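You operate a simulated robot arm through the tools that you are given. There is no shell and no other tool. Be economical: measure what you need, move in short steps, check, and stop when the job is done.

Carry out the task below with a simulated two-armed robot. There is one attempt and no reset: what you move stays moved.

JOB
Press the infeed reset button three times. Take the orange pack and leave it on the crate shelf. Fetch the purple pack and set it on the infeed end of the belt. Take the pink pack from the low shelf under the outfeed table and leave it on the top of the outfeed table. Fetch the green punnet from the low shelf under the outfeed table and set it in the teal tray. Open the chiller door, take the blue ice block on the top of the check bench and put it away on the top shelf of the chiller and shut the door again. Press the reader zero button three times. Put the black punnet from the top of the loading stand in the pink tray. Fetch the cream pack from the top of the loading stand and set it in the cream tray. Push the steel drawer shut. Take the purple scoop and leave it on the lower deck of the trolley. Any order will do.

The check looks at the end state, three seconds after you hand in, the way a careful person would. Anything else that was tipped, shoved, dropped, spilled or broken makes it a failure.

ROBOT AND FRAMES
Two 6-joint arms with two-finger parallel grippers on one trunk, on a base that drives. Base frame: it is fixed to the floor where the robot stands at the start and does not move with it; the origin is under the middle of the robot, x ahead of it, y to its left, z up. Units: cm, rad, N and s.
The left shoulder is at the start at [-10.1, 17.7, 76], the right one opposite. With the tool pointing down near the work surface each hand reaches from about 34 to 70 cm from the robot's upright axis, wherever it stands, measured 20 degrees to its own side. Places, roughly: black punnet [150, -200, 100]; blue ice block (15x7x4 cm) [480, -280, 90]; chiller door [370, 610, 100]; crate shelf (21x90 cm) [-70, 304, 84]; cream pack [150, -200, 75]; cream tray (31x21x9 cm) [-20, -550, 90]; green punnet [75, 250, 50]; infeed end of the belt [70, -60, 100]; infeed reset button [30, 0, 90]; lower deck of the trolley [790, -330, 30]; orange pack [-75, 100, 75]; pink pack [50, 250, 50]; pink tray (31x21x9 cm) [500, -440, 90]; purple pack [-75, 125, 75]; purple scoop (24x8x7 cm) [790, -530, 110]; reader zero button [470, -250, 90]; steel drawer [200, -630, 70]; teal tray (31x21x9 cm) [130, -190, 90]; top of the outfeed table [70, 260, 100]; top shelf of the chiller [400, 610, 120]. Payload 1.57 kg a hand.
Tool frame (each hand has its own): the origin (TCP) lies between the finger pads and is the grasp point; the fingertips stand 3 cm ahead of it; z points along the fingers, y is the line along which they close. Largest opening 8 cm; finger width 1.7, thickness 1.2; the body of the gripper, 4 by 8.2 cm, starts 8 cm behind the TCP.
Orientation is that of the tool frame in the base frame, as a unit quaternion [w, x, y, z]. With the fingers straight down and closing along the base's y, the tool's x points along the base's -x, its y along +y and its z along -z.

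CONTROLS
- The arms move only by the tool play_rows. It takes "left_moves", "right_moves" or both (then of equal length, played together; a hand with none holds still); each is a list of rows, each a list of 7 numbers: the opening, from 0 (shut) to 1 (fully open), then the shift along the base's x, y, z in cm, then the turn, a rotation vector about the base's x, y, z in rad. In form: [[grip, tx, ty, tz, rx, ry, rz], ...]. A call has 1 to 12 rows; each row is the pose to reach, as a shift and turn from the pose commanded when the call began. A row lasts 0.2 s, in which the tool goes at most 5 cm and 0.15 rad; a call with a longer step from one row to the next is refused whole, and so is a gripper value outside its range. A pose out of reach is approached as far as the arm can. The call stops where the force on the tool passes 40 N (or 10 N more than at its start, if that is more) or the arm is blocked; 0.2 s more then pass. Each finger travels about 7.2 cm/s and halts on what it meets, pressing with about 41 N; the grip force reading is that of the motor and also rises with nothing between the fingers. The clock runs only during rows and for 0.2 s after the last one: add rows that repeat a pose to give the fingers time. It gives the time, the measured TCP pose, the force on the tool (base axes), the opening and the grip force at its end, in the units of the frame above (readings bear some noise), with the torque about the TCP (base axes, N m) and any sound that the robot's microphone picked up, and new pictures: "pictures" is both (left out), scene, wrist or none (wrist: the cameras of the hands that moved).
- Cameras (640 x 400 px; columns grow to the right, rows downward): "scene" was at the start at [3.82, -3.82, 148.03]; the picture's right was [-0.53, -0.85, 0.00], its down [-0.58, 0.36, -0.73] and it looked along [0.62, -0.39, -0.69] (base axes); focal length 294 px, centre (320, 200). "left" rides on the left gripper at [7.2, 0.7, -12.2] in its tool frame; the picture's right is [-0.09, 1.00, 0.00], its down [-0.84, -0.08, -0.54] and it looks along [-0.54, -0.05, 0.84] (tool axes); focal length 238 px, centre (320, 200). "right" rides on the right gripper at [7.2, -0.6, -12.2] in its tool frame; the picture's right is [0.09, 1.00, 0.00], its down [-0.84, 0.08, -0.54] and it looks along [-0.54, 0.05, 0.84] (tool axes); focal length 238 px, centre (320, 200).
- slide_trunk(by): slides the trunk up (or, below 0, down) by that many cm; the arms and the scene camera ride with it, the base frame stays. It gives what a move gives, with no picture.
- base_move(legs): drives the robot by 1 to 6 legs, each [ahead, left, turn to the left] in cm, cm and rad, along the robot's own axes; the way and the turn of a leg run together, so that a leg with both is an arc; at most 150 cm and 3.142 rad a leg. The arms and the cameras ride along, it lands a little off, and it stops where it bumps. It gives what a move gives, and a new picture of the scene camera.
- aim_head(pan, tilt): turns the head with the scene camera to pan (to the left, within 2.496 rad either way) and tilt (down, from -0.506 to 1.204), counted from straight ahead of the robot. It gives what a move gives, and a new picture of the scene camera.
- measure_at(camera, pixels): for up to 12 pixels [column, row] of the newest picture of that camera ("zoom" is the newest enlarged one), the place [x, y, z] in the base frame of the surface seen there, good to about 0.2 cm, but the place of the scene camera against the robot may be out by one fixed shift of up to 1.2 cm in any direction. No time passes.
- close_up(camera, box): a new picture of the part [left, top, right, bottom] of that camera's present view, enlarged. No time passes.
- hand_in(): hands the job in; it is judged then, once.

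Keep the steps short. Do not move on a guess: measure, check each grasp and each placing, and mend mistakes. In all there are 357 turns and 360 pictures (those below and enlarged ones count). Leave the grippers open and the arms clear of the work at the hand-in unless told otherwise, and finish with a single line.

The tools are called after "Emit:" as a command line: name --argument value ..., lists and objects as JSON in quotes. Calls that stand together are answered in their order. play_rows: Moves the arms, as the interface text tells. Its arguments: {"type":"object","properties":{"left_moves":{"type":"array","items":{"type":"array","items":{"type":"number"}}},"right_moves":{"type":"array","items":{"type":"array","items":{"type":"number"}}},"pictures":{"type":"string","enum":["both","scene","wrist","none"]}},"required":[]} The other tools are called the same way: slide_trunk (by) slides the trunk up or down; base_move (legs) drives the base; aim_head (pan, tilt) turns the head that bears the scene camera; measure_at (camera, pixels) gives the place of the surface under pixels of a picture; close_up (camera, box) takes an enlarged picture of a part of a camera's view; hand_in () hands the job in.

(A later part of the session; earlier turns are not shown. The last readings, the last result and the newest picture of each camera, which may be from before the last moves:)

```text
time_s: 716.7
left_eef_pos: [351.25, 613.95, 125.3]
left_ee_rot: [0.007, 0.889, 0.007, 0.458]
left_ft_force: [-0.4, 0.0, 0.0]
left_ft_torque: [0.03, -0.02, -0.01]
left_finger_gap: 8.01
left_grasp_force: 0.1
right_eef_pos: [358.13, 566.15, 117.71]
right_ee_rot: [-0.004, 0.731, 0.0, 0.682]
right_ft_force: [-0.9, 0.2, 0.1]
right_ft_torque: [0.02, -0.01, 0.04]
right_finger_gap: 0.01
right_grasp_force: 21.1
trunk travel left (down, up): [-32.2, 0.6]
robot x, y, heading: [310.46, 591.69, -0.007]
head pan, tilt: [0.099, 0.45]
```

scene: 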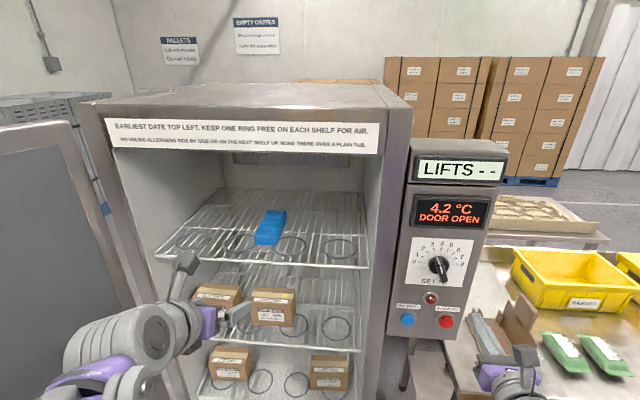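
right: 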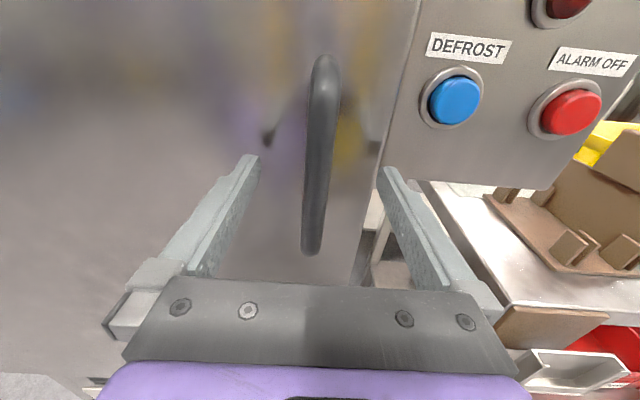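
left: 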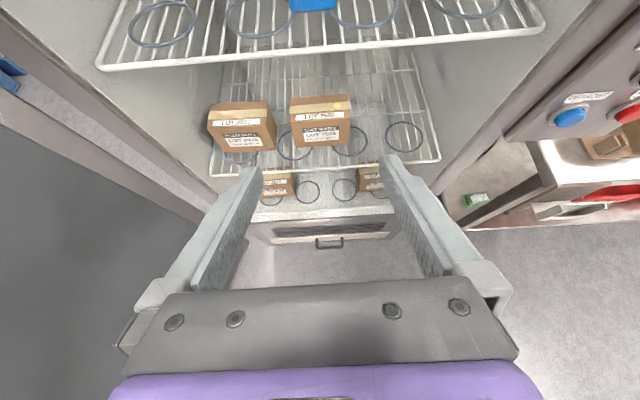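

Ice block rests on the top shelf. To shut the door: back off, go to its outer (north) side with the left hand and sweep it closed. First back to x≈256, then north.

Emit:
base_move --legs '[[-54, 0, 0], [0, 66, 0]]'

Emit:
aim_head --pan 0.1 --tilt 0.45

```text
time_s: 725.8
left_eef_pos: [298.96, 681.24, 125.26]
left_ee_rot: [0.011, 0.889, 0.0, 0.457]
left_ft_force: [0.3, -1.2, 0.5]
left_ft_torque: [0.01, 0.06, -0.02]
left_finger_gap: 8.0
left_grasp_force: 0.1
right_eef_pos: [305.24, 633.41, 117.63]
right_ee_rot: [0.0, 0.732, -0.004, 0.682]
right_ft_force: [-0.4, -0.2, -0.9]
right_ft_torque: [-0.01, -0.03, -0.02]
right_finger_gap: 0.0
right_grasp_force: 21.7
trunk travel left (down, up): [-32.2, 0.6]
robot x, y, heading: [257.82, 659.91, -0.024]
head pan, tilt: [0.099, 0.45]
```

scene: 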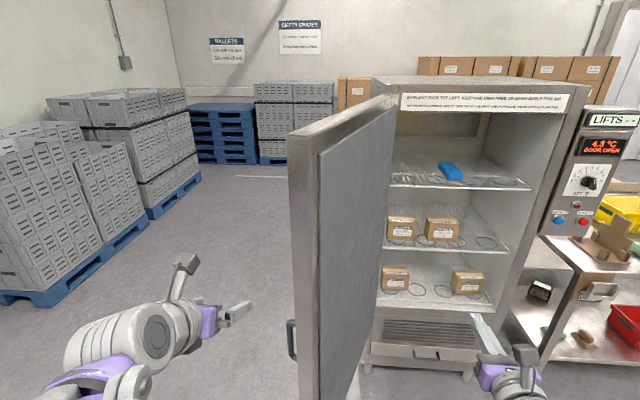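

```text
time_s: 726.4
left_eef_pos: [299.06, 681.19, 125.16]
left_ee_rot: [0.011, 0.889, 0.0, 0.457]
left_ft_force: [0.2, -0.8, 0.5]
left_ft_torque: [-0.01, -0.03, 0.0]
left_finger_gap: 8.01
left_grasp_force: 0.1
right_eef_pos: [305.28, 633.44, 117.83]
right_ee_rot: [0.0, 0.732, -0.004, 0.681]
right_ft_force: [0.1, 0.0, -0.5]
right_ft_torque: [-0.03, -0.02, 0.02]
right_finger_gap: 0.01
right_grasp_force: 21.5
trunk travel left (down, up): [-32.2, 0.6]
robot x, y, heading: [258.09, 659.94, -0.018]
head pan, tilt: [0.099, 0.45]
```

scene: 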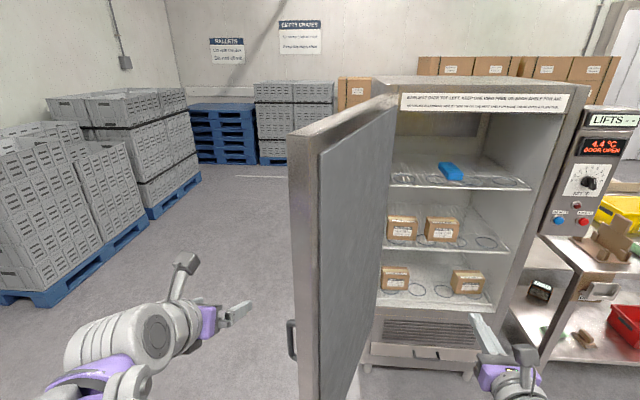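

Emit:
measure_at --camera "scene" --pixels '[[297, 200], [312, 200], [322, 200], [292, 345], [293, 170], [385, 130]]'

```text
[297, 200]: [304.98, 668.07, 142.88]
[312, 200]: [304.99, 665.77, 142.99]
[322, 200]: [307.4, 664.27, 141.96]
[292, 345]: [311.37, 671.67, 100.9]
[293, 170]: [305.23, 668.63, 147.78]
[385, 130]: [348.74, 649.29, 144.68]
```

Close the left fingers and extend them 20 cm along the outer side of the door.

Emit:
play_rows --left_moves '[[0.6, 3, 0, 0, 0, 0, 0], [0.2, 6, 0, 0, 0, 0, 0], [0, 10, 0, 0, 0, 0, 0], [0, 14, 0, 0, 0, 0, 0], [0, 18, 0, 0, 0, 0, 0], [0, 22, 0, 0, 0, 0, 0]]' --pictures "none"

Emit:
base_move --legs '[[0, -15, 0], [0, -12, 0]]'

```text
time_s: 727.8
left_eef_pos: [320.82, 681.49, 125.05]
left_ee_rot: [0.012, 0.89, -0.001, 0.456]
left_ft_force: [0.9, -0.1, 0.4]
left_ft_torque: [0.01, 0.01, 0.0]
left_finger_gap: 0.0
left_grasp_force: 21.7
right_eef_pos: [305.36, 633.45, 117.71]
right_ee_rot: [0.001, 0.731, -0.005, 0.682]
right_ft_force: [0.6, 0.2, 0.0]
right_ft_torque: [-0.01, -0.02, -0.02]
right_finger_gap: 0.01
right_grasp_force: 21.6
trunk travel left (down, up): [-32.2, 0.6]
robot x, y, heading: [257.84, 659.35, -0.017]
head pan, tilt: [0.099, 0.45]
```

```text
time_s: 731.0
left_eef_pos: [320.03, 654.72, 125.13]
left_ee_rot: [0.01, 0.89, 0.002, 0.457]
left_ft_force: [0.0, 0.0, 0.6]
left_ft_torque: [0.03, -0.03, 0.0]
left_finger_gap: 0.0
left_grasp_force: 21.4
right_eef_pos: [304.7, 606.62, 117.62]
right_ee_rot: [0.0, 0.732, -0.004, 0.681]
right_ft_force: [-0.4, -0.1, -0.3]
right_ft_torque: [-0.01, 0.03, 0.01]
right_finger_gap: 0.0
right_grasp_force: 21.1
trunk travel left (down, up): [-32.2, 0.6]
robot x, y, heading: [257.56, 632.93, -0.014]
head pan, tilt: [0.099, 0.45]
```

scene: 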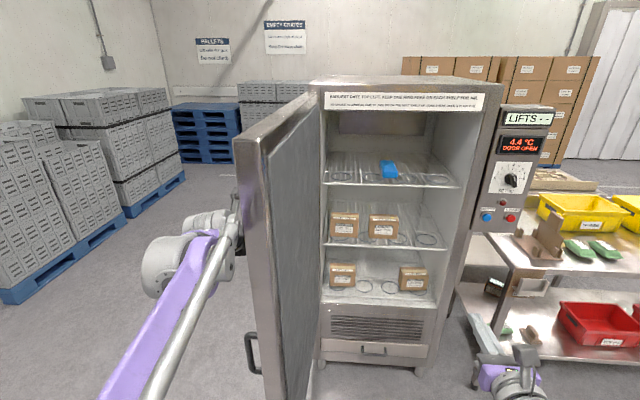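

Door is swinging closed. Continue 26 cm south.

Emit:
base_move --legs '[[0, -14, 0], [0, -12, 0]]'

```text
time_s: 734.2
left_eef_pos: [319.65, 628.67, 125.15]
left_ee_rot: [0.01, 0.889, 0.001, 0.458]
left_ft_force: [0.9, 0.9, 0.2]
left_ft_torque: [0.0, -0.04, 0.02]
left_finger_gap: 0.0
left_grasp_force: 20.8
right_eef_pos: [304.27, 580.63, 117.74]
right_ee_rot: [0.0, 0.731, -0.004, 0.682]
right_ft_force: [1.0, -0.6, -0.1]
right_ft_torque: [-0.02, 0.02, 0.01]
right_finger_gap: 0.0
right_grasp_force: 20.7
trunk travel left (down, up): [-32.2, 0.6]
robot x, y, heading: [256.55, 607.3, -0.022]
head pan, tilt: [0.099, 0.45]
```

scene: 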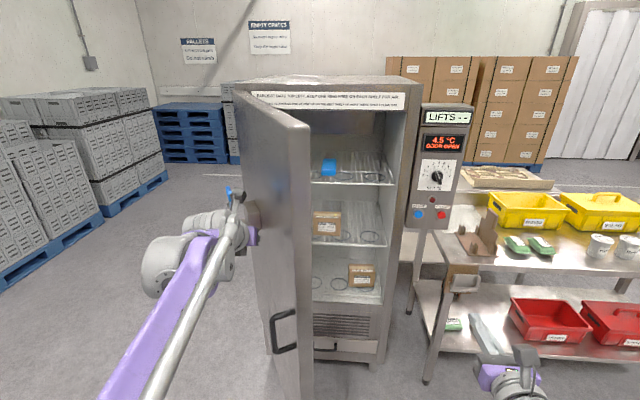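

Keep sweeping: base 8 ahead and 14 right.

Emit:
base_move --legs '[[4, -7, 0], [5, -7, 0]]'

```text
time_s: 736.4
left_eef_pos: [328.15, 614.59, 125.03]
left_ee_rot: [0.011, 0.889, 0.0, 0.457]
left_ft_force: [-0.4, 1.2, -0.1]
left_ft_torque: [0.02, 0.02, -0.04]
left_finger_gap: 0.02
left_grasp_force: 21.0
right_eef_pos: [312.65, 566.63, 117.76]
right_ee_rot: [0.001, 0.732, -0.005, 0.681]
right_ft_force: [-0.7, -0.2, 0.2]
right_ft_torque: [-0.02, 0.02, -0.02]
right_finger_gap: 0.0
right_grasp_force: 21.7
trunk travel left (down, up): [-32.2, 0.6]
robot x, y, heading: [265.58, 592.82, -0.021]
head pan, tilt: [0.099, 0.45]
```

scene: 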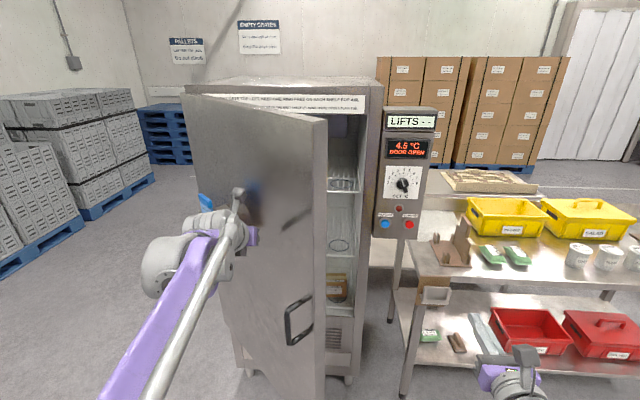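

Door ~35° open. Retract the left hand, move base north 42 cm, and finish with the right hand pushing +x.

Emit:
play_rows --left_moves '[[0, -4, 1, 0, 0, 0, 0], [0, -8, 2, 0, 0, 0, 0], [0, -12, 3, 0, 0, 0, 0], [0, -16, 4, 0, 0, 0, 0], [0, -20, 5, 0, 0, 0, 0]]' --pictures "none"

Emit:
base_move --legs '[[0, 38, 0.02], [8, 0, 0]]'

```text
time_s: 737.6
left_eef_pos: [307.94, 619.73, 125.25]
left_ee_rot: [0.011, 0.89, -0.001, 0.457]
left_ft_force: [0.1, 0.0, 0.0]
left_ft_torque: [0.01, -0.04, 0.06]
left_finger_gap: 0.0
left_grasp_force: 21.5
right_eef_pos: [312.63, 566.57, 117.68]
right_ee_rot: [0.001, 0.731, -0.005, 0.682]
right_ft_force: [0.1, 0.4, 0.4]
right_ft_torque: [0.01, 0.02, 0.0]
right_finger_gap: 0.0
right_grasp_force: 21.0
trunk travel left (down, up): [-32.2, 0.6]
robot x, y, heading: [265.67, 593.11, -0.027]
head pan, tilt: [0.099, 0.45]
```

```text
time_s: 742.1
left_eef_pos: [315.69, 658.5, 125.05]
left_ee_rot: [0.006, 0.89, 0.009, 0.456]
left_ft_force: [0.7, 0.2, -0.4]
left_ft_torque: [0.02, 0.04, 0.01]
left_finger_gap: 0.01
left_grasp_force: 21.4
right_eef_pos: [321.51, 605.34, 117.7]
right_ee_rot: [-0.006, 0.732, 0.003, 0.681]
right_ft_force: [0.5, 0.2, -0.2]
right_ft_torque: [-0.01, 0.02, 0.01]
right_finger_gap: 0.0
right_grasp_force: 21.5
trunk travel left (down, up): [-32.2, 0.6]
robot x, y, heading: [273.9, 631.1, 0.001]
head pan, tilt: [0.099, 0.45]
```

scene: 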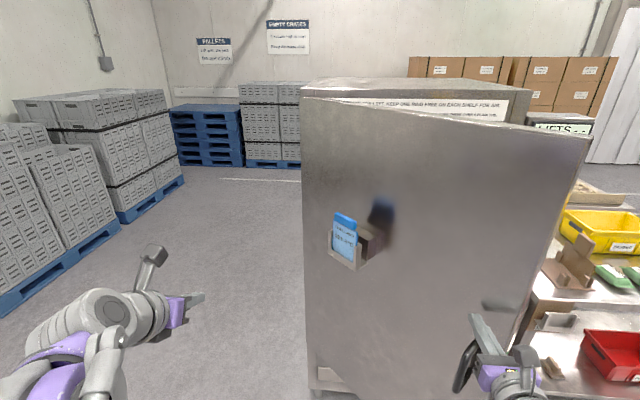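

Right hand faces the outer door surface. Push closed with base steps.

Emit:
base_move --legs '[[12, -4, 0], [12, -4, 0]]'

```text
time_s: 744.2
left_eef_pos: [339.44, 650.45, 125.11]
left_ee_rot: [0.006, 0.889, 0.009, 0.457]
left_ft_force: [-1.2, 1.0, 0.2]
left_ft_torque: [-0.01, 0.04, 0.0]
left_finger_gap: 0.0
left_grasp_force: 21.3
right_eef_pos: [345.0, 597.24, 117.61]
right_ee_rot: [-0.006, 0.731, 0.003, 0.682]
right_ft_force: [0.5, 0.5, -0.3]
right_ft_torque: [-0.02, 0.03, -0.01]
right_finger_gap: 0.0
right_grasp_force: 21.7
trunk travel left (down, up): [-32.2, 0.6]
robot x, y, heading: [297.37, 622.77, -0.001]
head pan, tilt: [0.099, 0.45]
```

scene: 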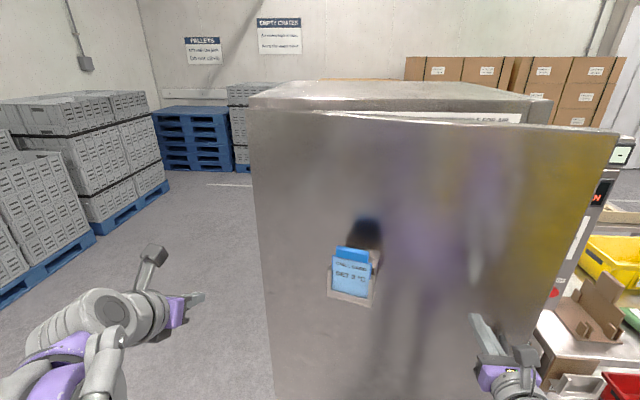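

Door nearly closed. Finish with the right arm slowly.

Emit:
play_rows --right_moves '[[0, 2, -0.5, 0, 0, 0, 0], [0, 4, -1, 0, 0, 0, 0], [0, 6, -1.5, 0, 0, 0, 0], [0, 8, -2, 0, 0, 0, 0], [0, 10, -2, 0, 0, 0, 0], [0, 12, -2, 0, 0, 0, 0], [0, 14, -2, 0, 0, 0, 0], [0, 15.5, -2, 0, 0, 0, 0], [0, 17, -2, 0, 0, 0, 0], [0, 18.5, -2, 0, 0, 0, 0], [0, 19.5, -2, 0, 0, 0, 0]]' --pictures "scene"

```text
time_s: 746.5
left_eef_pos: [339.36, 650.25, 125.2]
left_ee_rot: [0.006, 0.889, 0.007, 0.457]
left_ft_force: [-0.1, -0.9, -0.2]
left_ft_torque: [0.01, 0.01, 0.02]
left_finger_gap: 0.03
left_grasp_force: 21.4
right_eef_pos: [363.27, 595.37, 117.5]
right_ee_rot: [-0.006, 0.731, 0.003, 0.682]
right_ft_force: [-23.8, 3.3, -3.7]
right_ft_torque: [0.14, -0.06, -0.01]
right_finger_gap: 0.0
right_grasp_force: 21.0
trunk travel left (down, up): [-32.2, 0.6]
robot x, y, heading: [297.22, 622.59, -0.002]
head pan, tilt: [0.099, 0.45]
stopped in row 11 (right hand): the force on the tool passed its limit at 44 N (the readings are from after the stop); the commanded pose is now the measured one
```

scene: 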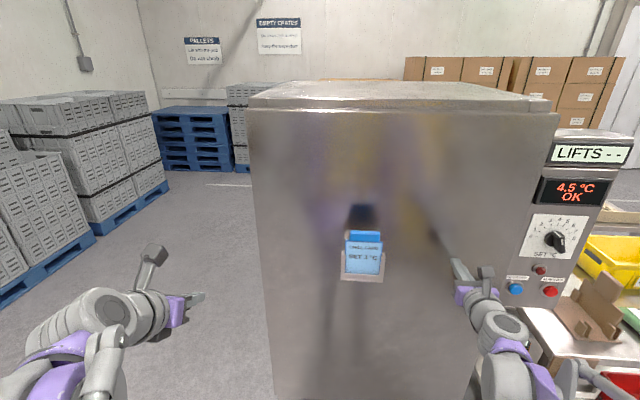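

Display reads "4.5 °C OK": door is shut. Retract the right hand and head for the scoop: drive south.

Emit:
play_rows --right_moves '[[0, -4, 0, 0, 0, 0, 0], [0, -8, 0, 0, 0, 0, 0], [0.3, -12, 0, 0, 0, 0, 0], [0.6, -16, 0, 0, 0, 0, 0], [1, -18, 0, 0, 0, 0, 0]]' --left_moves '[[0, -2, 0, -1, 0, 0, 0], [0.3, -4, 0, -2, 0, 0, 0], [0.6, -5, 0, -3, 0, 0, 0], [1, -5, 0, -4, 0, 0, 0], [1, -5, 0, -5, 0, 0, 0]]' --pictures "scene"

Emit:
base_move --legs '[[3, -50, 0], [5, -145, 0], [5, -145, 0], [5, -145, 0], [0, -145, 0], [0, -145, 0]]'

```text
time_s: 747.7
left_eef_pos: [334.48, 650.29, 119.97]
left_ee_rot: [0.006, 0.889, 0.009, 0.457]
left_ft_force: [0.0, -0.6, -0.1]
left_ft_torque: [-0.01, 0.0, 0.04]
left_finger_gap: 8.01
left_grasp_force: 0.0
right_eef_pos: [345.44, 595.27, 117.55]
right_ee_rot: [-0.006, 0.732, 0.002, 0.681]
right_ft_force: [0.4, -0.7, -0.2]
right_ft_torque: [-0.03, 0.0, 0.01]
right_finger_gap: 8.01
right_grasp_force: 0.1
trunk travel left (down, up): [-32.2, 0.6]
robot x, y, heading: [297.43, 622.35, -0.003]
head pan, tilt: [0.099, 0.45]
```

scene: 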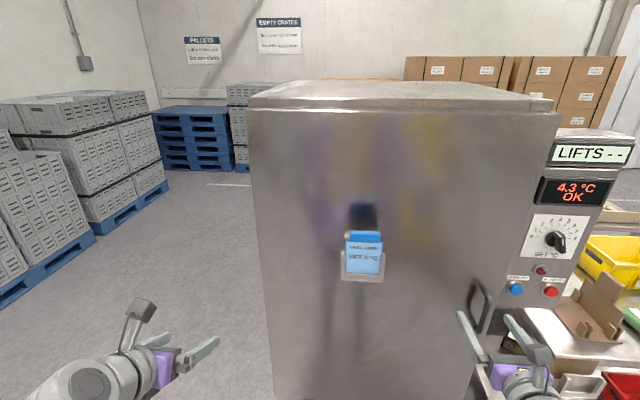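

```text
time_s: 815.1
left_eef_pos: [343.07, -126.29, 120.03]
left_ee_rot: [0.012, 0.889, -0.003, 0.457]
left_ft_force: [-0.2, 0.7, 0.2]
left_ft_torque: [-0.02, 0.02, -0.04]
left_finger_gap: 8.0
left_grasp_force: 0.1
right_eef_pos: [352.82, -181.55, 117.49]
right_ee_rot: [0.003, 0.732, -0.007, 0.682]
right_ft_force: [1.0, -1.1, -0.8]
right_ft_torque: [0.02, 0.02, 0.02]
right_finger_gap: 7.99
right_grasp_force: 0.0
trunk travel left (down, up): [-32.2, 0.6]
robot x, y, heading: [305.48, -152.68, -0.032]
head pan, tilt: [0.099, 0.45]
```

scene: 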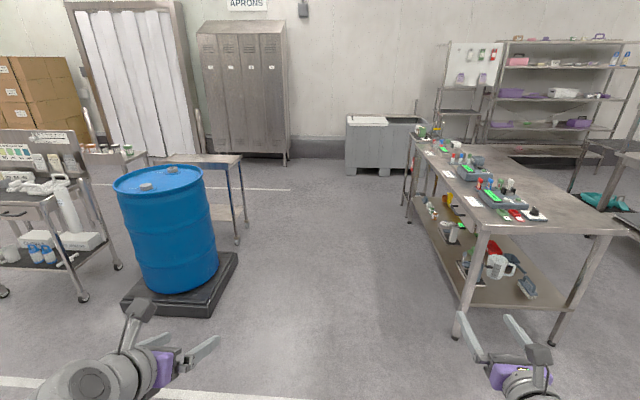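

Emit:
base_move --legs '[[0, -130, 0.03], [0, -130, 0], [0, -110, 0]]'

Emit:
aim_head --pan 0.0 --tilt 0.3

```text
time_s: 847.4
left_eef_pos: [342.17, -495.6, 120.0]
left_ee_rot: [0.01, 0.889, 0.002, 0.457]
left_ft_force: [0.0, -0.1, 0.7]
left_ft_torque: [0.0, 0.01, 0.01]
left_finger_gap: 8.01
left_grasp_force: 0.0
right_eef_pos: [352.51, -550.7, 117.56]
right_ee_rot: [-0.001, 0.732, -0.003, 0.681]
right_ft_force: [0.6, 0.9, -0.2]
right_ft_torque: [-0.01, 0.03, 0.02]
right_finger_gap: 8.02
right_grasp_force: 0.1
trunk travel left (down, up): [-32.2, 0.6]
robot x, y, heading: [304.92, -522.72, -0.015]
head pan, tilt: [0.099, 0.45]
```

scene: 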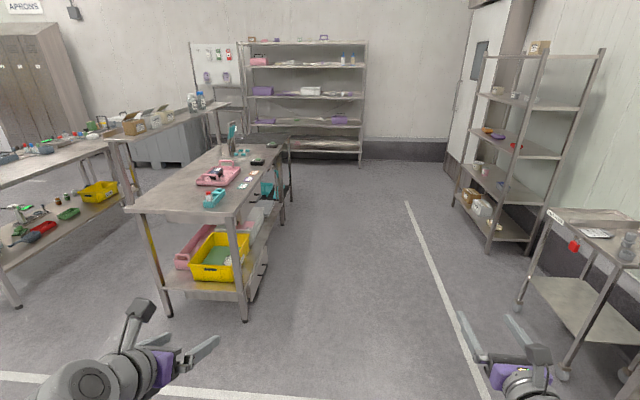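

```text
time_s: 848.1
left_eef_pos: [342.19, -495.67, 119.75]
left_ee_rot: [0.01, 0.889, 0.002, 0.457]
left_ft_force: [0.8, -0.6, 0.1]
left_ft_torque: [0.01, 0.03, 0.01]
left_finger_gap: 8.01
left_grasp_force: 0.0
right_eef_pos: [352.52, -550.87, 117.56]
right_ee_rot: [-0.002, 0.732, -0.002, 0.681]
right_ft_force: [-0.6, 0.7, -0.2]
right_ft_torque: [0.01, 0.02, 0.02]
right_finger_gap: 8.01
right_grasp_force: 0.1
trunk travel left (down, up): [-32.2, 0.6]
robot x, y, heading: [304.88, -522.56, -0.015]
head pan, tilt: [0.0, 0.3]
```

scene: 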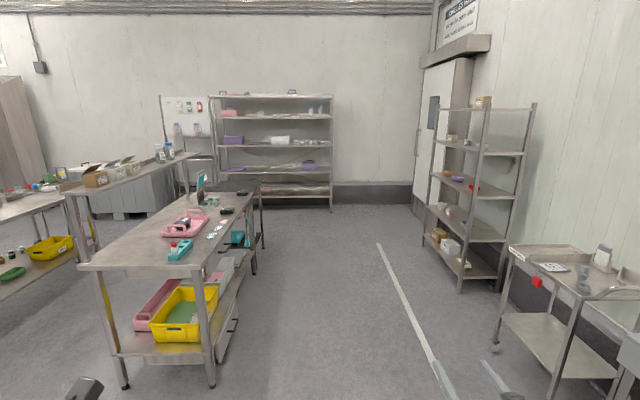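

Emit:
measure_at --camera "scene" --pixels '[[460, 290], [428, 240], [495, 345], [330, 205], [300, 140], [310, 164], [222, 140], [300, 112], [253, 272], [264, 245], [200, 150], [212, 180]]'

Emit:
close_up --camera "scene" --box '[140, 80, 350, 220]'

```text
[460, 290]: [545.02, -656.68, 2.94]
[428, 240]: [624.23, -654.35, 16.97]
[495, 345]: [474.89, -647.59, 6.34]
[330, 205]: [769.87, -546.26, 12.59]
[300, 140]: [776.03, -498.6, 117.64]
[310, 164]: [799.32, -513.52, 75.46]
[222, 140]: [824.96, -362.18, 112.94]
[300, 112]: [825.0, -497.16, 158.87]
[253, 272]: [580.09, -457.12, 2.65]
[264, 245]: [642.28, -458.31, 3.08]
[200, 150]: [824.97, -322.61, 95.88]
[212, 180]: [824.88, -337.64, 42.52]
```

```text
2.86 times, centred on (245, 150) of scene
```

zoom: 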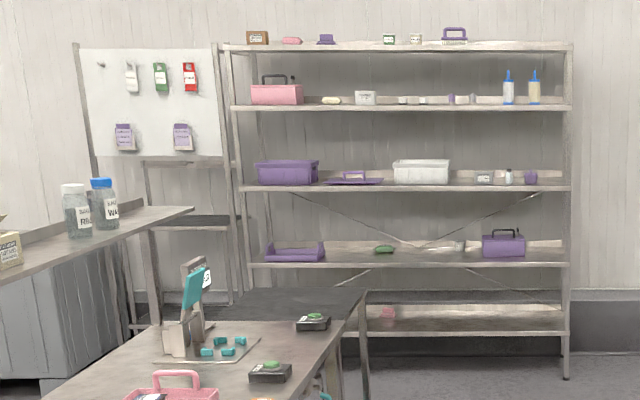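

The shelving front is x≈770; the scoop should be on the z≈110 shelf near y=-530. Drive along y≈-545 to x≈680.

Emit:
base_move --legs '[[0, -24, 0.015], [125, 0, 0], [125, 0, 0], [120, 0, 0]]'

Emit:
aim_head --pan 0.1 --tilt 0.35

```text
time_s: 868.4
left_eef_pos: [713.14, -519.95, 119.98]
left_ee_rot: [0.008, 0.889, 0.005, 0.458]
left_ft_force: [0.0, 0.0, -0.2]
left_ft_torque: [0.03, 0.04, 0.0]
left_finger_gap: 8.01
left_grasp_force: 0.0
right_eef_pos: [723.91, -574.96, 117.56]
right_ee_rot: [-0.003, 0.732, -0.001, 0.681]
right_ft_force: [-0.1, -0.6, 0.0]
right_ft_torque: [0.0, -0.01, 0.0]
right_finger_gap: 7.99
right_grasp_force: 0.0
trunk travel left (down, up): [-32.2, 0.6]
robot x, y, heading: [675.96, -547.18, -0.007]
head pan, tilt: [0.0, 0.3]
```

scene: 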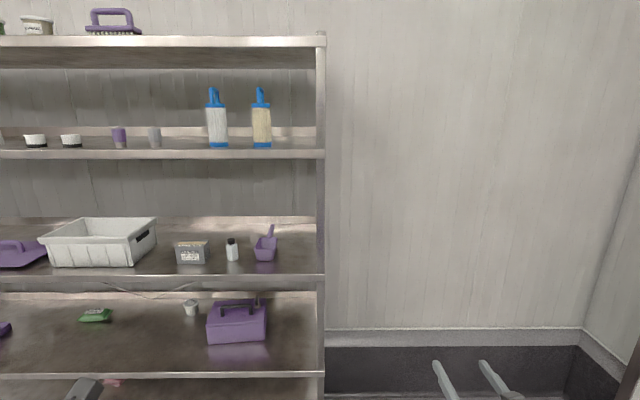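

```text
time_s: 869.1
left_eef_pos: [713.17, -519.95, 120.0]
left_ee_rot: [0.008, 0.889, 0.005, 0.457]
left_ft_force: [0.2, -0.5, 0.3]
left_ft_torque: [0.02, -0.01, 0.01]
left_finger_gap: 8.02
left_grasp_force: 0.0
right_eef_pos: [723.86, -575.09, 117.57]
right_ee_rot: [-0.003, 0.732, -0.001, 0.682]
right_ft_force: [0.0, 0.3, -1.3]
right_ft_torque: [0.03, 0.0, 0.02]
right_finger_gap: 8.0
right_grasp_force: 0.0
trunk travel left (down, up): [-32.2, 0.6]
robot x, y, heading: [676.02, -547.38, -0.008]
head pan, tilt: [0.099, 0.351]
```

scene: 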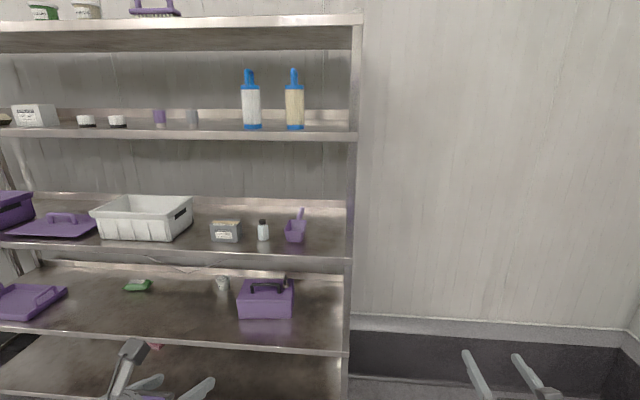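

The scoop is at (297,228). Enlarge and measure.

Emit:
close_up --camera "scene" --box '[190, 180, 370, 290]'

Emit:
measure_at --camera "scene" --pixels '[[295, 232], [301, 214], [296, 240], [286, 233], [305, 233], [263, 232], [320, 258], [320, 215], [350, 230], [320, 138], [300, 250], [225, 232]]'

```text
3.56 times, centred on (280, 235) of scene
```

zoom: 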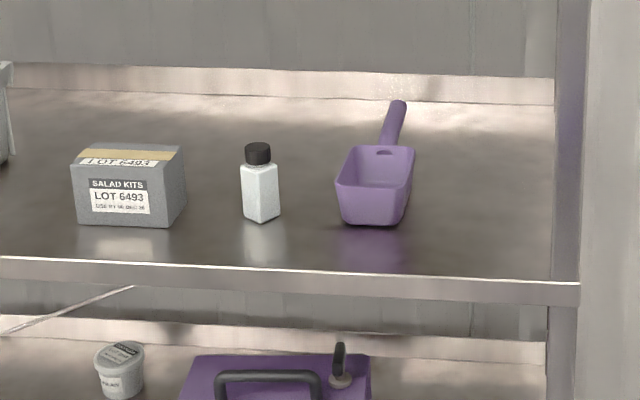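

```text
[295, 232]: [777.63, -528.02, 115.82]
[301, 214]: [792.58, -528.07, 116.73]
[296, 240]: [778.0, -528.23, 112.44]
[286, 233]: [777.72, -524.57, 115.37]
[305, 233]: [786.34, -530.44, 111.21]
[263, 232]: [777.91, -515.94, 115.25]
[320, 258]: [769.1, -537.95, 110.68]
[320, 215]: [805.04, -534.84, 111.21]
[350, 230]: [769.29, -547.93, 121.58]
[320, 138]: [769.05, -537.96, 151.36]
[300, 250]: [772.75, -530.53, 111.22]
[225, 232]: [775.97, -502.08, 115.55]
```

Scoop: bowl x 777–790, y -524…-531, handle behind at x≈790–801. I'll grip the handle with the left hand from the front. Shift base 5 right, 10 ahead and look with the wrist camera.

Emit:
base_move --legs '[[12, -5, 0.008]]'

Emit:
play_rows --left_moves '[[1, 4, -1, 4, 0, 0, 0], [1, 8, -2, 8, 0, 0, 0], [1, 12, -3, 11, 0, 0, 0], [1, 16, -3, 12, 0, 0, 0], [1, 20, -3, 12, 0, 0, 0]]' --pictures "both"

```text
time_s: 870.4
left_eef_pos: [724.73, -524.84, 119.83]
left_ee_rot: [0.007, 0.89, 0.008, 0.457]
left_ft_force: [0.8, 0.3, -0.4]
left_ft_torque: [-0.01, -0.01, 0.0]
left_finger_gap: 7.98
left_grasp_force: 0.0
right_eef_pos: [735.72, -579.86, 117.53]
right_ee_rot: [-0.005, 0.732, 0.001, 0.682]
right_ft_force: [0.5, -0.3, 0.3]
right_ft_torque: [0.0, 0.0, 0.01]
right_finger_gap: 8.01
right_grasp_force: 0.1
trunk travel left (down, up): [-32.2, 0.6]
robot x, y, heading: [687.99, -552.64, -0.007]
head pan, tilt: [0.099, 0.351]
```

scene: 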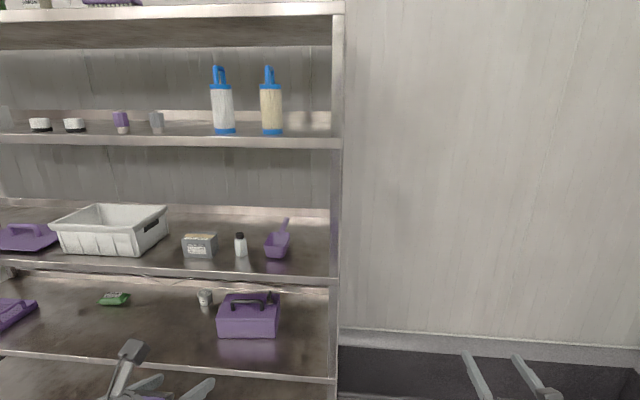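

```text
refused: row 1 steps farther than a row can; nothing moved
```

Emit:
play_rows --left_moves '[[1, 3, -1, 3, 0, 0, 0], [1, 6, -2, 6, 0, 0, 0], [1, 9, -3, 9, 0, 0, 0], [1, 12, -3, 12, 0, 0, 0], [1, 16, -3, 14, 0, 0, 0], [1, 20, -3, 14, 0, 0, 0], [1, 24, -3, 14, 0, 0, 0]]' --pictures "wrist"

Emit:
measure_at --camera "left" --pixels '[[320, 60], [320, 100], [320, 140]]'

```text
time_s: 872.0
left_eef_pos: [748.91, -527.78, 133.99]
left_ee_rot: [0.007, 0.89, 0.007, 0.456]
left_ft_force: [-0.8, 0.4, -1.2]
left_ft_torque: [-0.02, 0.02, 0.04]
left_finger_gap: 8.0
left_grasp_force: 0.1
right_eef_pos: [735.94, -579.98, 117.47]
right_ee_rot: [-0.006, 0.732, 0.002, 0.681]
right_ft_force: [-0.1, 0.3, 0.2]
right_ft_torque: [0.0, 0.03, -0.01]
right_finger_gap: 8.03
right_grasp_force: 0.0
trunk travel left (down, up): [-32.2, 0.6]
robot x, y, heading: [687.64, -552.18, -0.0]
head pan, tilt: [0.099, 0.351]
```

left: 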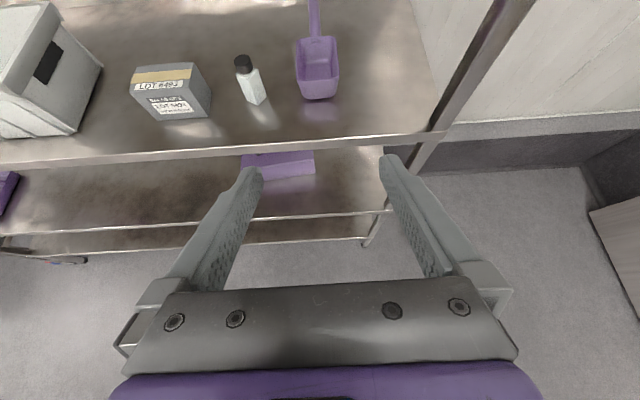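

```text
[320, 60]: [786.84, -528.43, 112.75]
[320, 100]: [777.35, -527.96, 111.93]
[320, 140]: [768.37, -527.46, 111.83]
```

Emit:
close_up --camera "left" --box '[270, 0, 370, 120]'

```text
3.33 times, centred on (320, 60) of left
```

zoom: 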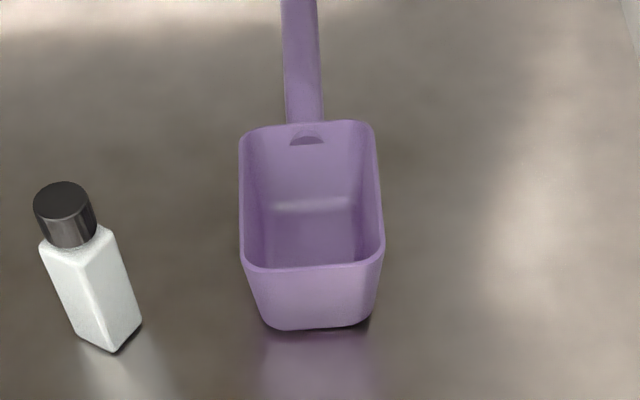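

Emit:
measure_at --camera "zoom" --pixels '[[303, 110], [303, 70], [303, 30], [303, 5], [287, 60], [320, 60], [245, 265], [378, 255], [242, 140], [372, 135], [310, 268], [305, 122]]'

```text
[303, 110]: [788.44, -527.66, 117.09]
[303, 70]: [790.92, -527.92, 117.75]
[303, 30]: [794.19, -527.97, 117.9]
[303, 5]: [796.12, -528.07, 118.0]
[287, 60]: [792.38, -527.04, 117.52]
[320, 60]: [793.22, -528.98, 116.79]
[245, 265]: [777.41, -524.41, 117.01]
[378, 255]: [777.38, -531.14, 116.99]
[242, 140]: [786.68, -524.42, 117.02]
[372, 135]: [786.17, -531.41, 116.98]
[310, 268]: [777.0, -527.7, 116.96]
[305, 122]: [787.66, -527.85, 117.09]
```

Handle lies at x 788–801, y -528, top z≈118, ~2 cm wide. Pull the hand back and lower, then bring the base 22 cm ahead.

Emit:
play_rows --left_moves '[[1, -4, 0, -1, 0, 0, 0], [1, -8, 0, -3, 0, 0, 0], [1, -12, 0, -5, 0, 0, 0], [1, -16, 0, -7, 0, 0, 0]]' --pictures "none"

Emit:
base_move --legs '[[22, 0, 0]]'

Emit:
play_rows --left_moves '[[1, 4, 0, 0, 0, 0, 0], [1, 8, 0, 0, 0, 0, 0], [1, 12, 0, -1, 0, 0, 0], [1, 16, 0, -2, 0, 0, 0], [1, 20, 0, -3, 0, 0, 0], [1, 24, 0, -4, 0, 0, 0], [1, 28, 0, -5, 0, 0, 0]]' --pictures "both"

```text
time_s: 873.0
left_eef_pos: [733.04, -527.95, 126.56]
left_ee_rot: [0.007, 0.889, 0.007, 0.457]
left_ft_force: [-0.6, 0.3, 0.5]
left_ft_torque: [-0.02, -0.03, -0.01]
left_finger_gap: 8.0
left_grasp_force: 0.1
right_eef_pos: [735.66, -579.95, 117.59]
right_ee_rot: [-0.005, 0.731, 0.001, 0.682]
right_ft_force: [-0.5, -0.4, -0.4]
right_ft_torque: [0.0, 0.02, 0.01]
right_finger_gap: 8.0
right_grasp_force: 0.0
trunk travel left (down, up): [-32.2, 0.6]
robot x, y, heading: [688.03, -552.12, -0.004]
head pan, tilt: [0.099, 0.351]
```

```text
time_s: 874.7
left_eef_pos: [755.34, -527.73, 126.56]
left_ee_rot: [0.006, 0.889, 0.009, 0.457]
left_ft_force: [0.7, -0.1, -0.2]
left_ft_torque: [0.02, 0.02, 0.02]
left_finger_gap: 8.0
left_grasp_force: 0.1
right_eef_pos: [758.34, -579.79, 117.39]
right_ee_rot: [-0.006, 0.732, 0.003, 0.681]
right_ft_force: [0.2, 0.0, 0.1]
right_ft_torque: [0.0, -0.02, -0.04]
right_finger_gap: 7.97
right_grasp_force: 0.0
trunk travel left (down, up): [-32.2, 0.6]
robot x, y, heading: [710.18, -552.34, -0.004]
head pan, tilt: [0.099, 0.351]
```

scene: 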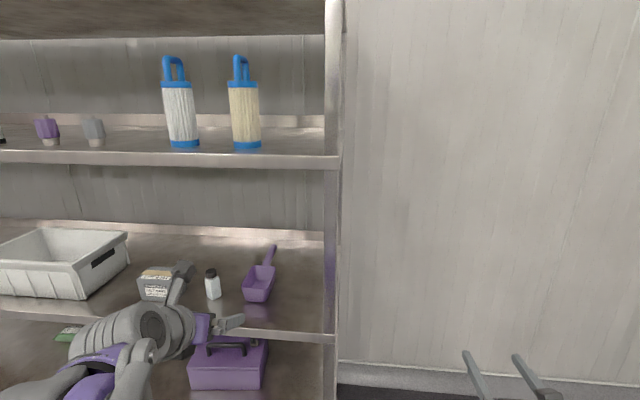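

```text
time_s: 876.3
left_eef_pos: [783.75, -528.08, 121.41]
left_ee_rot: [0.007, 0.89, 0.009, 0.456]
left_ft_force: [0.8, 0.2, -0.5]
left_ft_torque: [-0.04, 0.04, -0.02]
left_finger_gap: 8.04
left_grasp_force: 0.1
right_eef_pos: [758.51, -579.83, 117.59]
right_ee_rot: [-0.007, 0.732, 0.003, 0.681]
right_ft_force: [0.8, 0.3, -1.1]
right_ft_torque: [0.0, 0.0, -0.02]
right_finger_gap: 8.01
right_grasp_force: 0.0
trunk travel left (down, up): [-32.2, 0.6]
robot x, y, heading: [710.38, -552.11, -0.006]
head pan, tilt: [0.099, 0.351]
```

scene: 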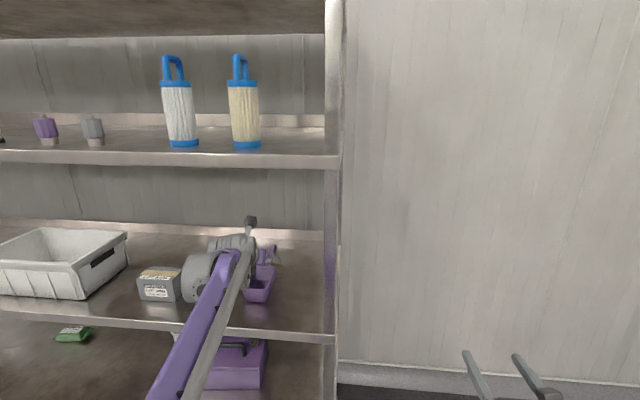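
left: 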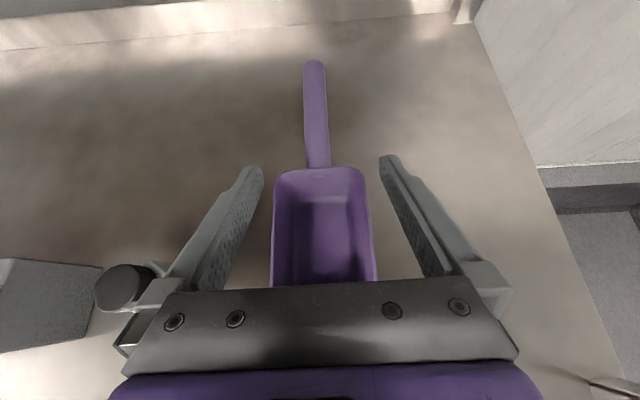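

Emit:
measure_at --camera "left" --pixels '[[317, 150], [316, 120], [315, 90], [314, 65], [307, 110], [326, 110], [320, 172]]'

```text
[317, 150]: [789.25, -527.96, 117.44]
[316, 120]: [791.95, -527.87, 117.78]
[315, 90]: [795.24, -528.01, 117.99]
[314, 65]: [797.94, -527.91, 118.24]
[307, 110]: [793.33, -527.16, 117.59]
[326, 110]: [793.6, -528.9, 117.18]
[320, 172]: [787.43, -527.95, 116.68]
```

Emit:
play_rows --left_moves '[[1, 2.5, 0, -1.3, 0, 0, 0], [1, 5, 0, -2.7, 0, 0, 0], [1, 7, 0, -3.9, 0, 0, 0], [1, 8.5, 0, -4.7, 0, 0, 0], [0.6, 8.5, 0, -4.7, 0, 0, 0], [0.2, 8.5, 0, -4.7, 0, 0, 0], [0, 8.5, 0, -4.7, 0, 0, 0], [0, 8.5, 0, -4.7, 0, 0, 0], [0, 8.5, 0, -4.7, 0, 0, 0]]' --pictures "wrist"

```text
time_s: 878.3
left_eef_pos: [791.92, -527.93, 116.82]
left_ee_rot: [0.006, 0.89, 0.009, 0.457]
left_ft_force: [0.8, 0.0, -0.4]
left_ft_torque: [0.01, -0.03, 0.0]
left_finger_gap: 2.13
left_grasp_force: 34.0
right_eef_pos: [758.29, -579.78, 117.6]
right_ee_rot: [-0.007, 0.731, 0.003, 0.682]
right_ft_force: [1.0, 0.6, -0.4]
right_ft_torque: [0.02, 0.0, 0.01]
right_finger_gap: 8.0
right_grasp_force: 0.1
trunk travel left (down, up): [-32.2, 0.6]
robot x, y, heading: [709.77, -552.09, -0.007]
head pan, tilt: [0.099, 0.351]
```

left: 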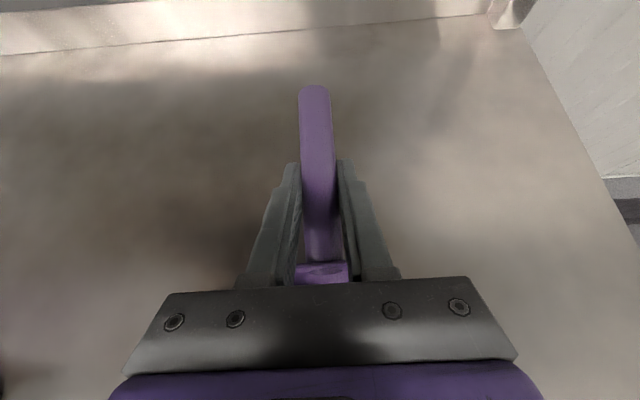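

Handle gripped (gap 2.13). Lift 4 cm and check it hangs steady.

Emit:
play_rows --left_moves '[[0, 0, 0, 1, 0, 0, 0], [0, 0, 0, 2.5, 0, 0, 0], [0, 0, 0, 4, 0, 0, 0], [0, 0, 0, 5, 0, 0, 0]]' --pictures "both"

```text
time_s: 879.3
left_eef_pos: [792.14, -527.88, 121.77]
left_ee_rot: [0.006, 0.89, 0.009, 0.456]
left_ft_force: [-0.4, 0.1, -1.0]
left_ft_torque: [0.01, -0.07, 0.02]
left_finger_gap: 2.16
left_grasp_force: 35.0
right_eef_pos: [758.35, -579.92, 117.48]
right_ee_rot: [-0.007, 0.731, 0.003, 0.682]
right_ft_force: [-0.8, -0.4, 0.5]
right_ft_torque: [-0.03, -0.01, -0.01]
right_finger_gap: 7.99
right_grasp_force: 0.0
trunk travel left (down, up): [-32.2, 0.6]
robot x, y, heading: [710.3, -552.3, -0.002]
head pan, tilt: [0.099, 0.351]
```

scene: 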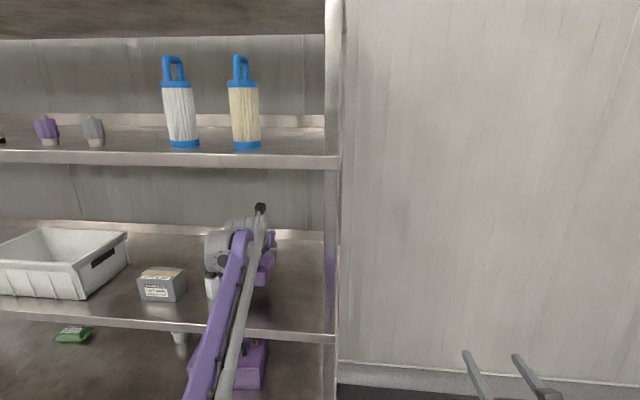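
left: 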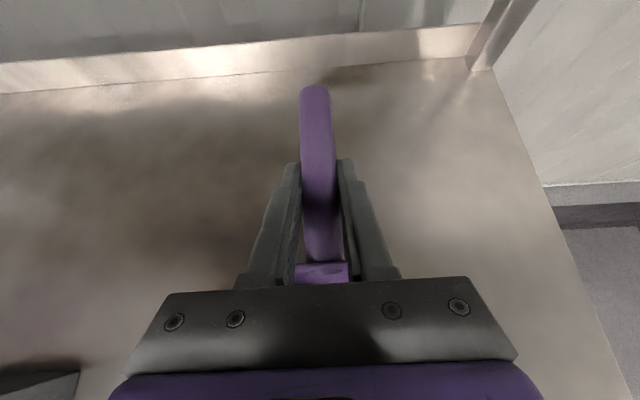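

Steady. Withdraw straight back.

Emit:
play_rows --left_moves '[[0, -4, 0, 1, 0, 0, 0], [0, -8, 0, 2, 0, 0, 0], [0, -12, 0, 3, 0, 0, 0], [0, -16, 0, 3, 0, 0, 0], [0, -20, 0, 3, 0, 0, 0], [0, -24, 0, 3, 0, 0, 0], [0, -28, 0, 3, 0, 0, 0], [0, -32, 0, 3, 0, 0, 0], [0, -36, 0, 2, 0, 0, 0], [0, -40, 0, 0, 0, 0, 0]]' --pictures "none"

Emit:
base_move --legs '[[-30, 0, 0], [0, 120, 0]]'

Emit:
aim_head --pan 0.5 --tilt 0.4

```text
time_s: 881.5
left_eef_pos: [751.76, -528.14, 121.66]
left_ee_rot: [0.006, 0.889, 0.009, 0.457]
left_ft_force: [-0.3, 0.6, -1.4]
left_ft_torque: [-0.04, -0.06, -0.02]
left_finger_gap: 2.11
left_grasp_force: 34.5
right_eef_pos: [758.29, -579.84, 117.58]
right_ee_rot: [-0.007, 0.731, 0.003, 0.682]
right_ft_force: [-1.5, 0.4, -0.1]
right_ft_torque: [-0.02, 0.0, 0.01]
right_finger_gap: 8.01
right_grasp_force: 0.1
trunk travel left (down, up): [-32.2, 0.6]
robot x, y, heading: [710.36, -552.41, 0.004]
head pan, tilt: [0.099, 0.351]
```

```text
time_s: 893.9
left_eef_pos: [724.89, -409.76, 121.71]
left_ee_rot: [0.012, 0.889, -0.004, 0.457]
left_ft_force: [-0.5, -0.4, -1.7]
left_ft_torque: [0.01, -0.05, 0.03]
left_finger_gap: 2.11
left_grasp_force: 33.8
right_eef_pos: [729.82, -461.72, 117.62]
right_ee_rot: [0.003, 0.732, -0.007, 0.682]
right_ft_force: [0.4, 0.2, 0.1]
right_ft_torque: [-0.02, 0.02, -0.03]
right_finger_gap: 8.03
right_grasp_force: 0.0
trunk travel left (down, up): [-32.2, 0.6]
robot x, y, heading: [682.08, -432.9, -0.029]
head pan, tilt: [0.099, 0.351]
```

scene: 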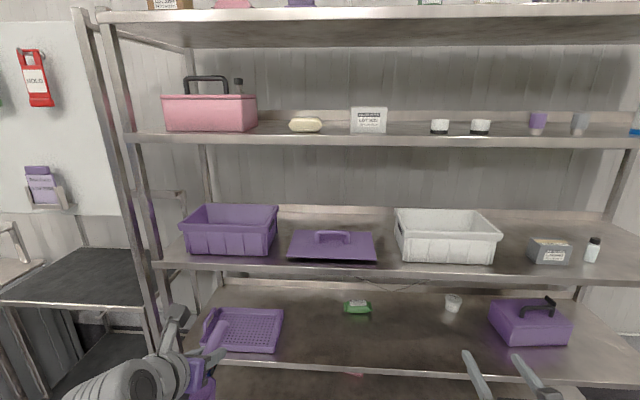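

```text
time_s: 894.7
left_eef_pos: [724.91, -409.76, 121.76]
left_ee_rot: [0.013, 0.89, -0.004, 0.457]
left_ft_force: [0.9, -0.4, -0.6]
left_ft_torque: [0.04, -0.05, -0.02]
left_finger_gap: 2.13
left_grasp_force: 34.5
right_eef_pos: [729.73, -461.71, 117.63]
right_ee_rot: [0.003, 0.732, -0.008, 0.681]
right_ft_force: [-0.1, 0.5, -0.2]
right_ft_torque: [0.02, 0.01, -0.01]
right_finger_gap: 7.98
right_grasp_force: 0.1
trunk travel left (down, up): [-32.2, 0.6]
robot x, y, heading: [682.4, -433.05, -0.028]
head pan, tilt: [0.499, 0.4]
```

scene: 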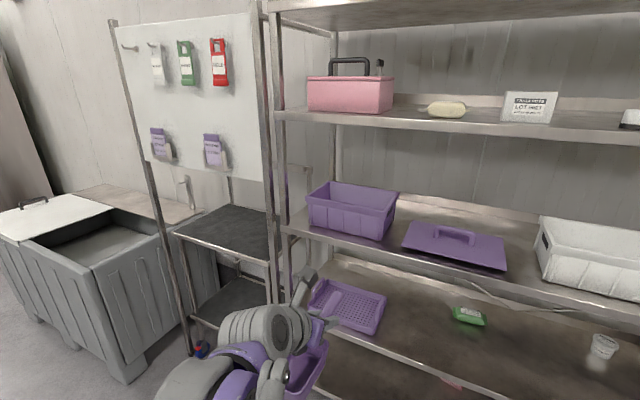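

Emit:
close_up --camera "scene" --box '[110, 150, 330, 390]'

Emit:
measure_at --camera "scene" --pixels '[[230, 230], [180, 238], [268, 262], [245, 205], [235, 300], [200, 318], [200, 350], [268, 290], [262, 200], [130, 370], [180, 345], [155, 180]]'

```text
1.67 times, centred on (220, 270) of scene
```

zoom: 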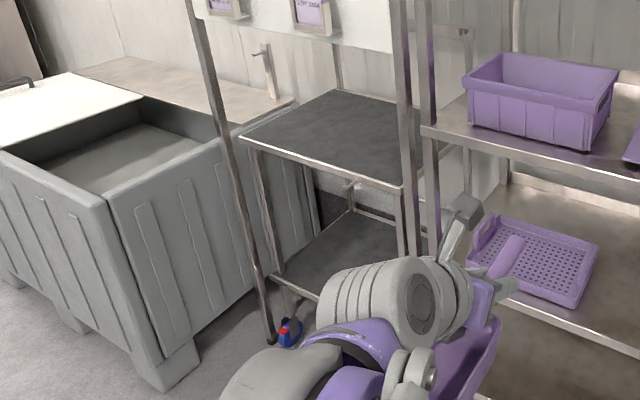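

```text
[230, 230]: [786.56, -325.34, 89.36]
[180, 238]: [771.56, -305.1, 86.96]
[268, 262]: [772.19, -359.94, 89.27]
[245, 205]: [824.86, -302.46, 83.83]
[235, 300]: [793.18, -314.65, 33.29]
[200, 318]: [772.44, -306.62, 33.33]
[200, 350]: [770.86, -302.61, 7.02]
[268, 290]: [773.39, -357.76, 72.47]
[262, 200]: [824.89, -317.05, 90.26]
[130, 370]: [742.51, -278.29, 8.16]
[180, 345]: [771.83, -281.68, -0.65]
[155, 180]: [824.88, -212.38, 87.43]
```

Emit:
measure_at --camera "scene" --pixels '[[190, 100], [240, 150], [150, 200], [270, 180], [215, 60]]'

Emit:
base_move --legs '[[0, 78, 0.028]]'

Emit:
slide_trunk --by -30

Emit:
aim_head --pan 0.15 --tilt 0.65

```text
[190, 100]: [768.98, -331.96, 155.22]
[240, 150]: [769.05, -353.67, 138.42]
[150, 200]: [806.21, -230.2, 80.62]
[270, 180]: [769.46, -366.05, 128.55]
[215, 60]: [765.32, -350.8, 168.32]
```

```text
time_s: 902.1
left_eef_pos: [724.83, -329.06, 121.64]
left_ee_rot: [0.005, 0.889, 0.013, 0.457]
left_ft_force: [0.2, 0.6, -1.6]
left_ft_torque: [0.01, -0.04, -0.02]
left_finger_gap: 2.13
left_grasp_force: 34.4
right_eef_pos: [731.68, -380.8, 117.64]
right_ee_rot: [-0.009, 0.732, 0.006, 0.681]
right_ft_force: [0.1, 0.7, 0.2]
right_ft_torque: [0.0, -0.04, 0.03]
right_finger_gap: 7.99
right_grasp_force: 0.0
trunk travel left (down, up): [-32.2, 0.6]
robot x, y, heading: [683.36, -353.49, 0.006]
head pan, tilt: [0.499, 0.4]
```

scene: 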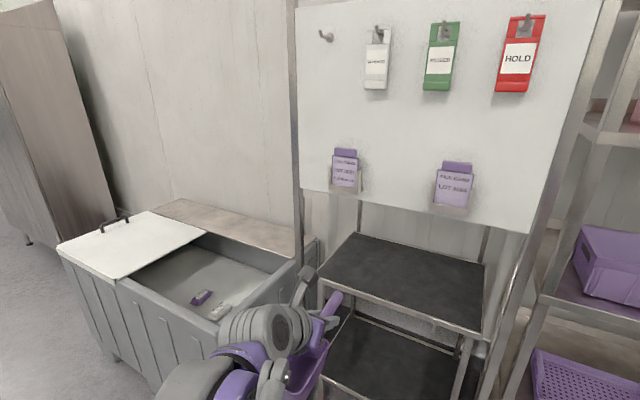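

```text
time_s: 905.1
left_eef_pos: [724.89, -329.1, 91.6]
left_ee_rot: [0.004, 0.89, 0.013, 0.457]
left_ft_force: [-0.2, -0.4, -1.3]
left_ft_torque: [0.02, -0.09, 0.06]
left_finger_gap: 2.15
left_grasp_force: 33.6
right_eef_pos: [731.6, -380.87, 87.52]
right_ee_rot: [-0.009, 0.732, 0.006, 0.681]
right_ft_force: [-0.4, 0.4, 0.9]
right_ft_torque: [-0.02, -0.03, 0.0]
right_finger_gap: 7.98
right_grasp_force: 0.0
trunk travel left (down, up): [-2.2, 30.6]
robot x, y, heading: [683.58, -353.97, 0.009]
head pan, tilt: [0.499, 0.4]
```

```text
time_s: 905.9
left_eef_pos: [724.95, -329.08, 91.64]
left_ee_rot: [0.004, 0.889, 0.013, 0.457]
left_ft_force: [-0.2, 0.0, -0.8]
left_ft_torque: [0.04, -0.06, -0.03]
left_finger_gap: 2.13
left_grasp_force: 34.7
right_eef_pos: [731.69, -380.78, 87.51]
right_ee_rot: [-0.01, 0.732, 0.006, 0.681]
right_ft_force: [-0.3, 0.5, 0.2]
right_ft_torque: [0.03, 0.0, -0.01]
right_finger_gap: 7.98
right_grasp_force: 0.1
trunk travel left (down, up): [-2.2, 30.6]
robot x, y, heading: [683.48, -353.58, 0.009]
head pan, tilt: [0.15, 0.649]
```

scene: 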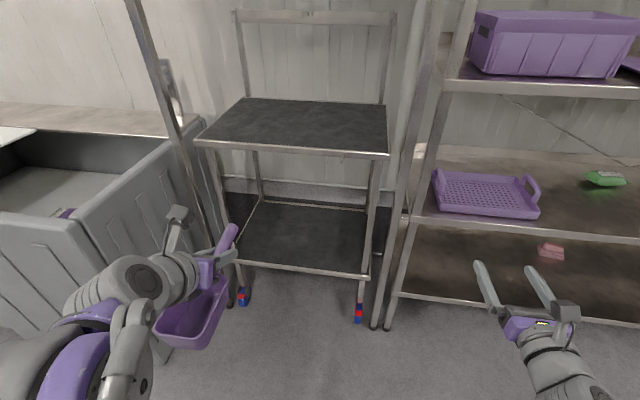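

Emit:
measure_at --camera "scene" --pixels '[[300, 240], [240, 262], [362, 275], [300, 268], [262, 205], [368, 212], [300, 150], [205, 142], [388, 155], [185, 150], [400, 200], [230, 290]]'

```text
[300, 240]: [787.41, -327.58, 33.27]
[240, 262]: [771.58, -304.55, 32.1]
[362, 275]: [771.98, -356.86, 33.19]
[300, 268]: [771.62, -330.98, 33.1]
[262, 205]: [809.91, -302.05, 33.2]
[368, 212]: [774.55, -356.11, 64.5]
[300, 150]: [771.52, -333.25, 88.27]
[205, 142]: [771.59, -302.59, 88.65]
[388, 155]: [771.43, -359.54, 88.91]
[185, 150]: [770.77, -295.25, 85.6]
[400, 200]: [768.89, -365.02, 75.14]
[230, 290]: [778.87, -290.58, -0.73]
```

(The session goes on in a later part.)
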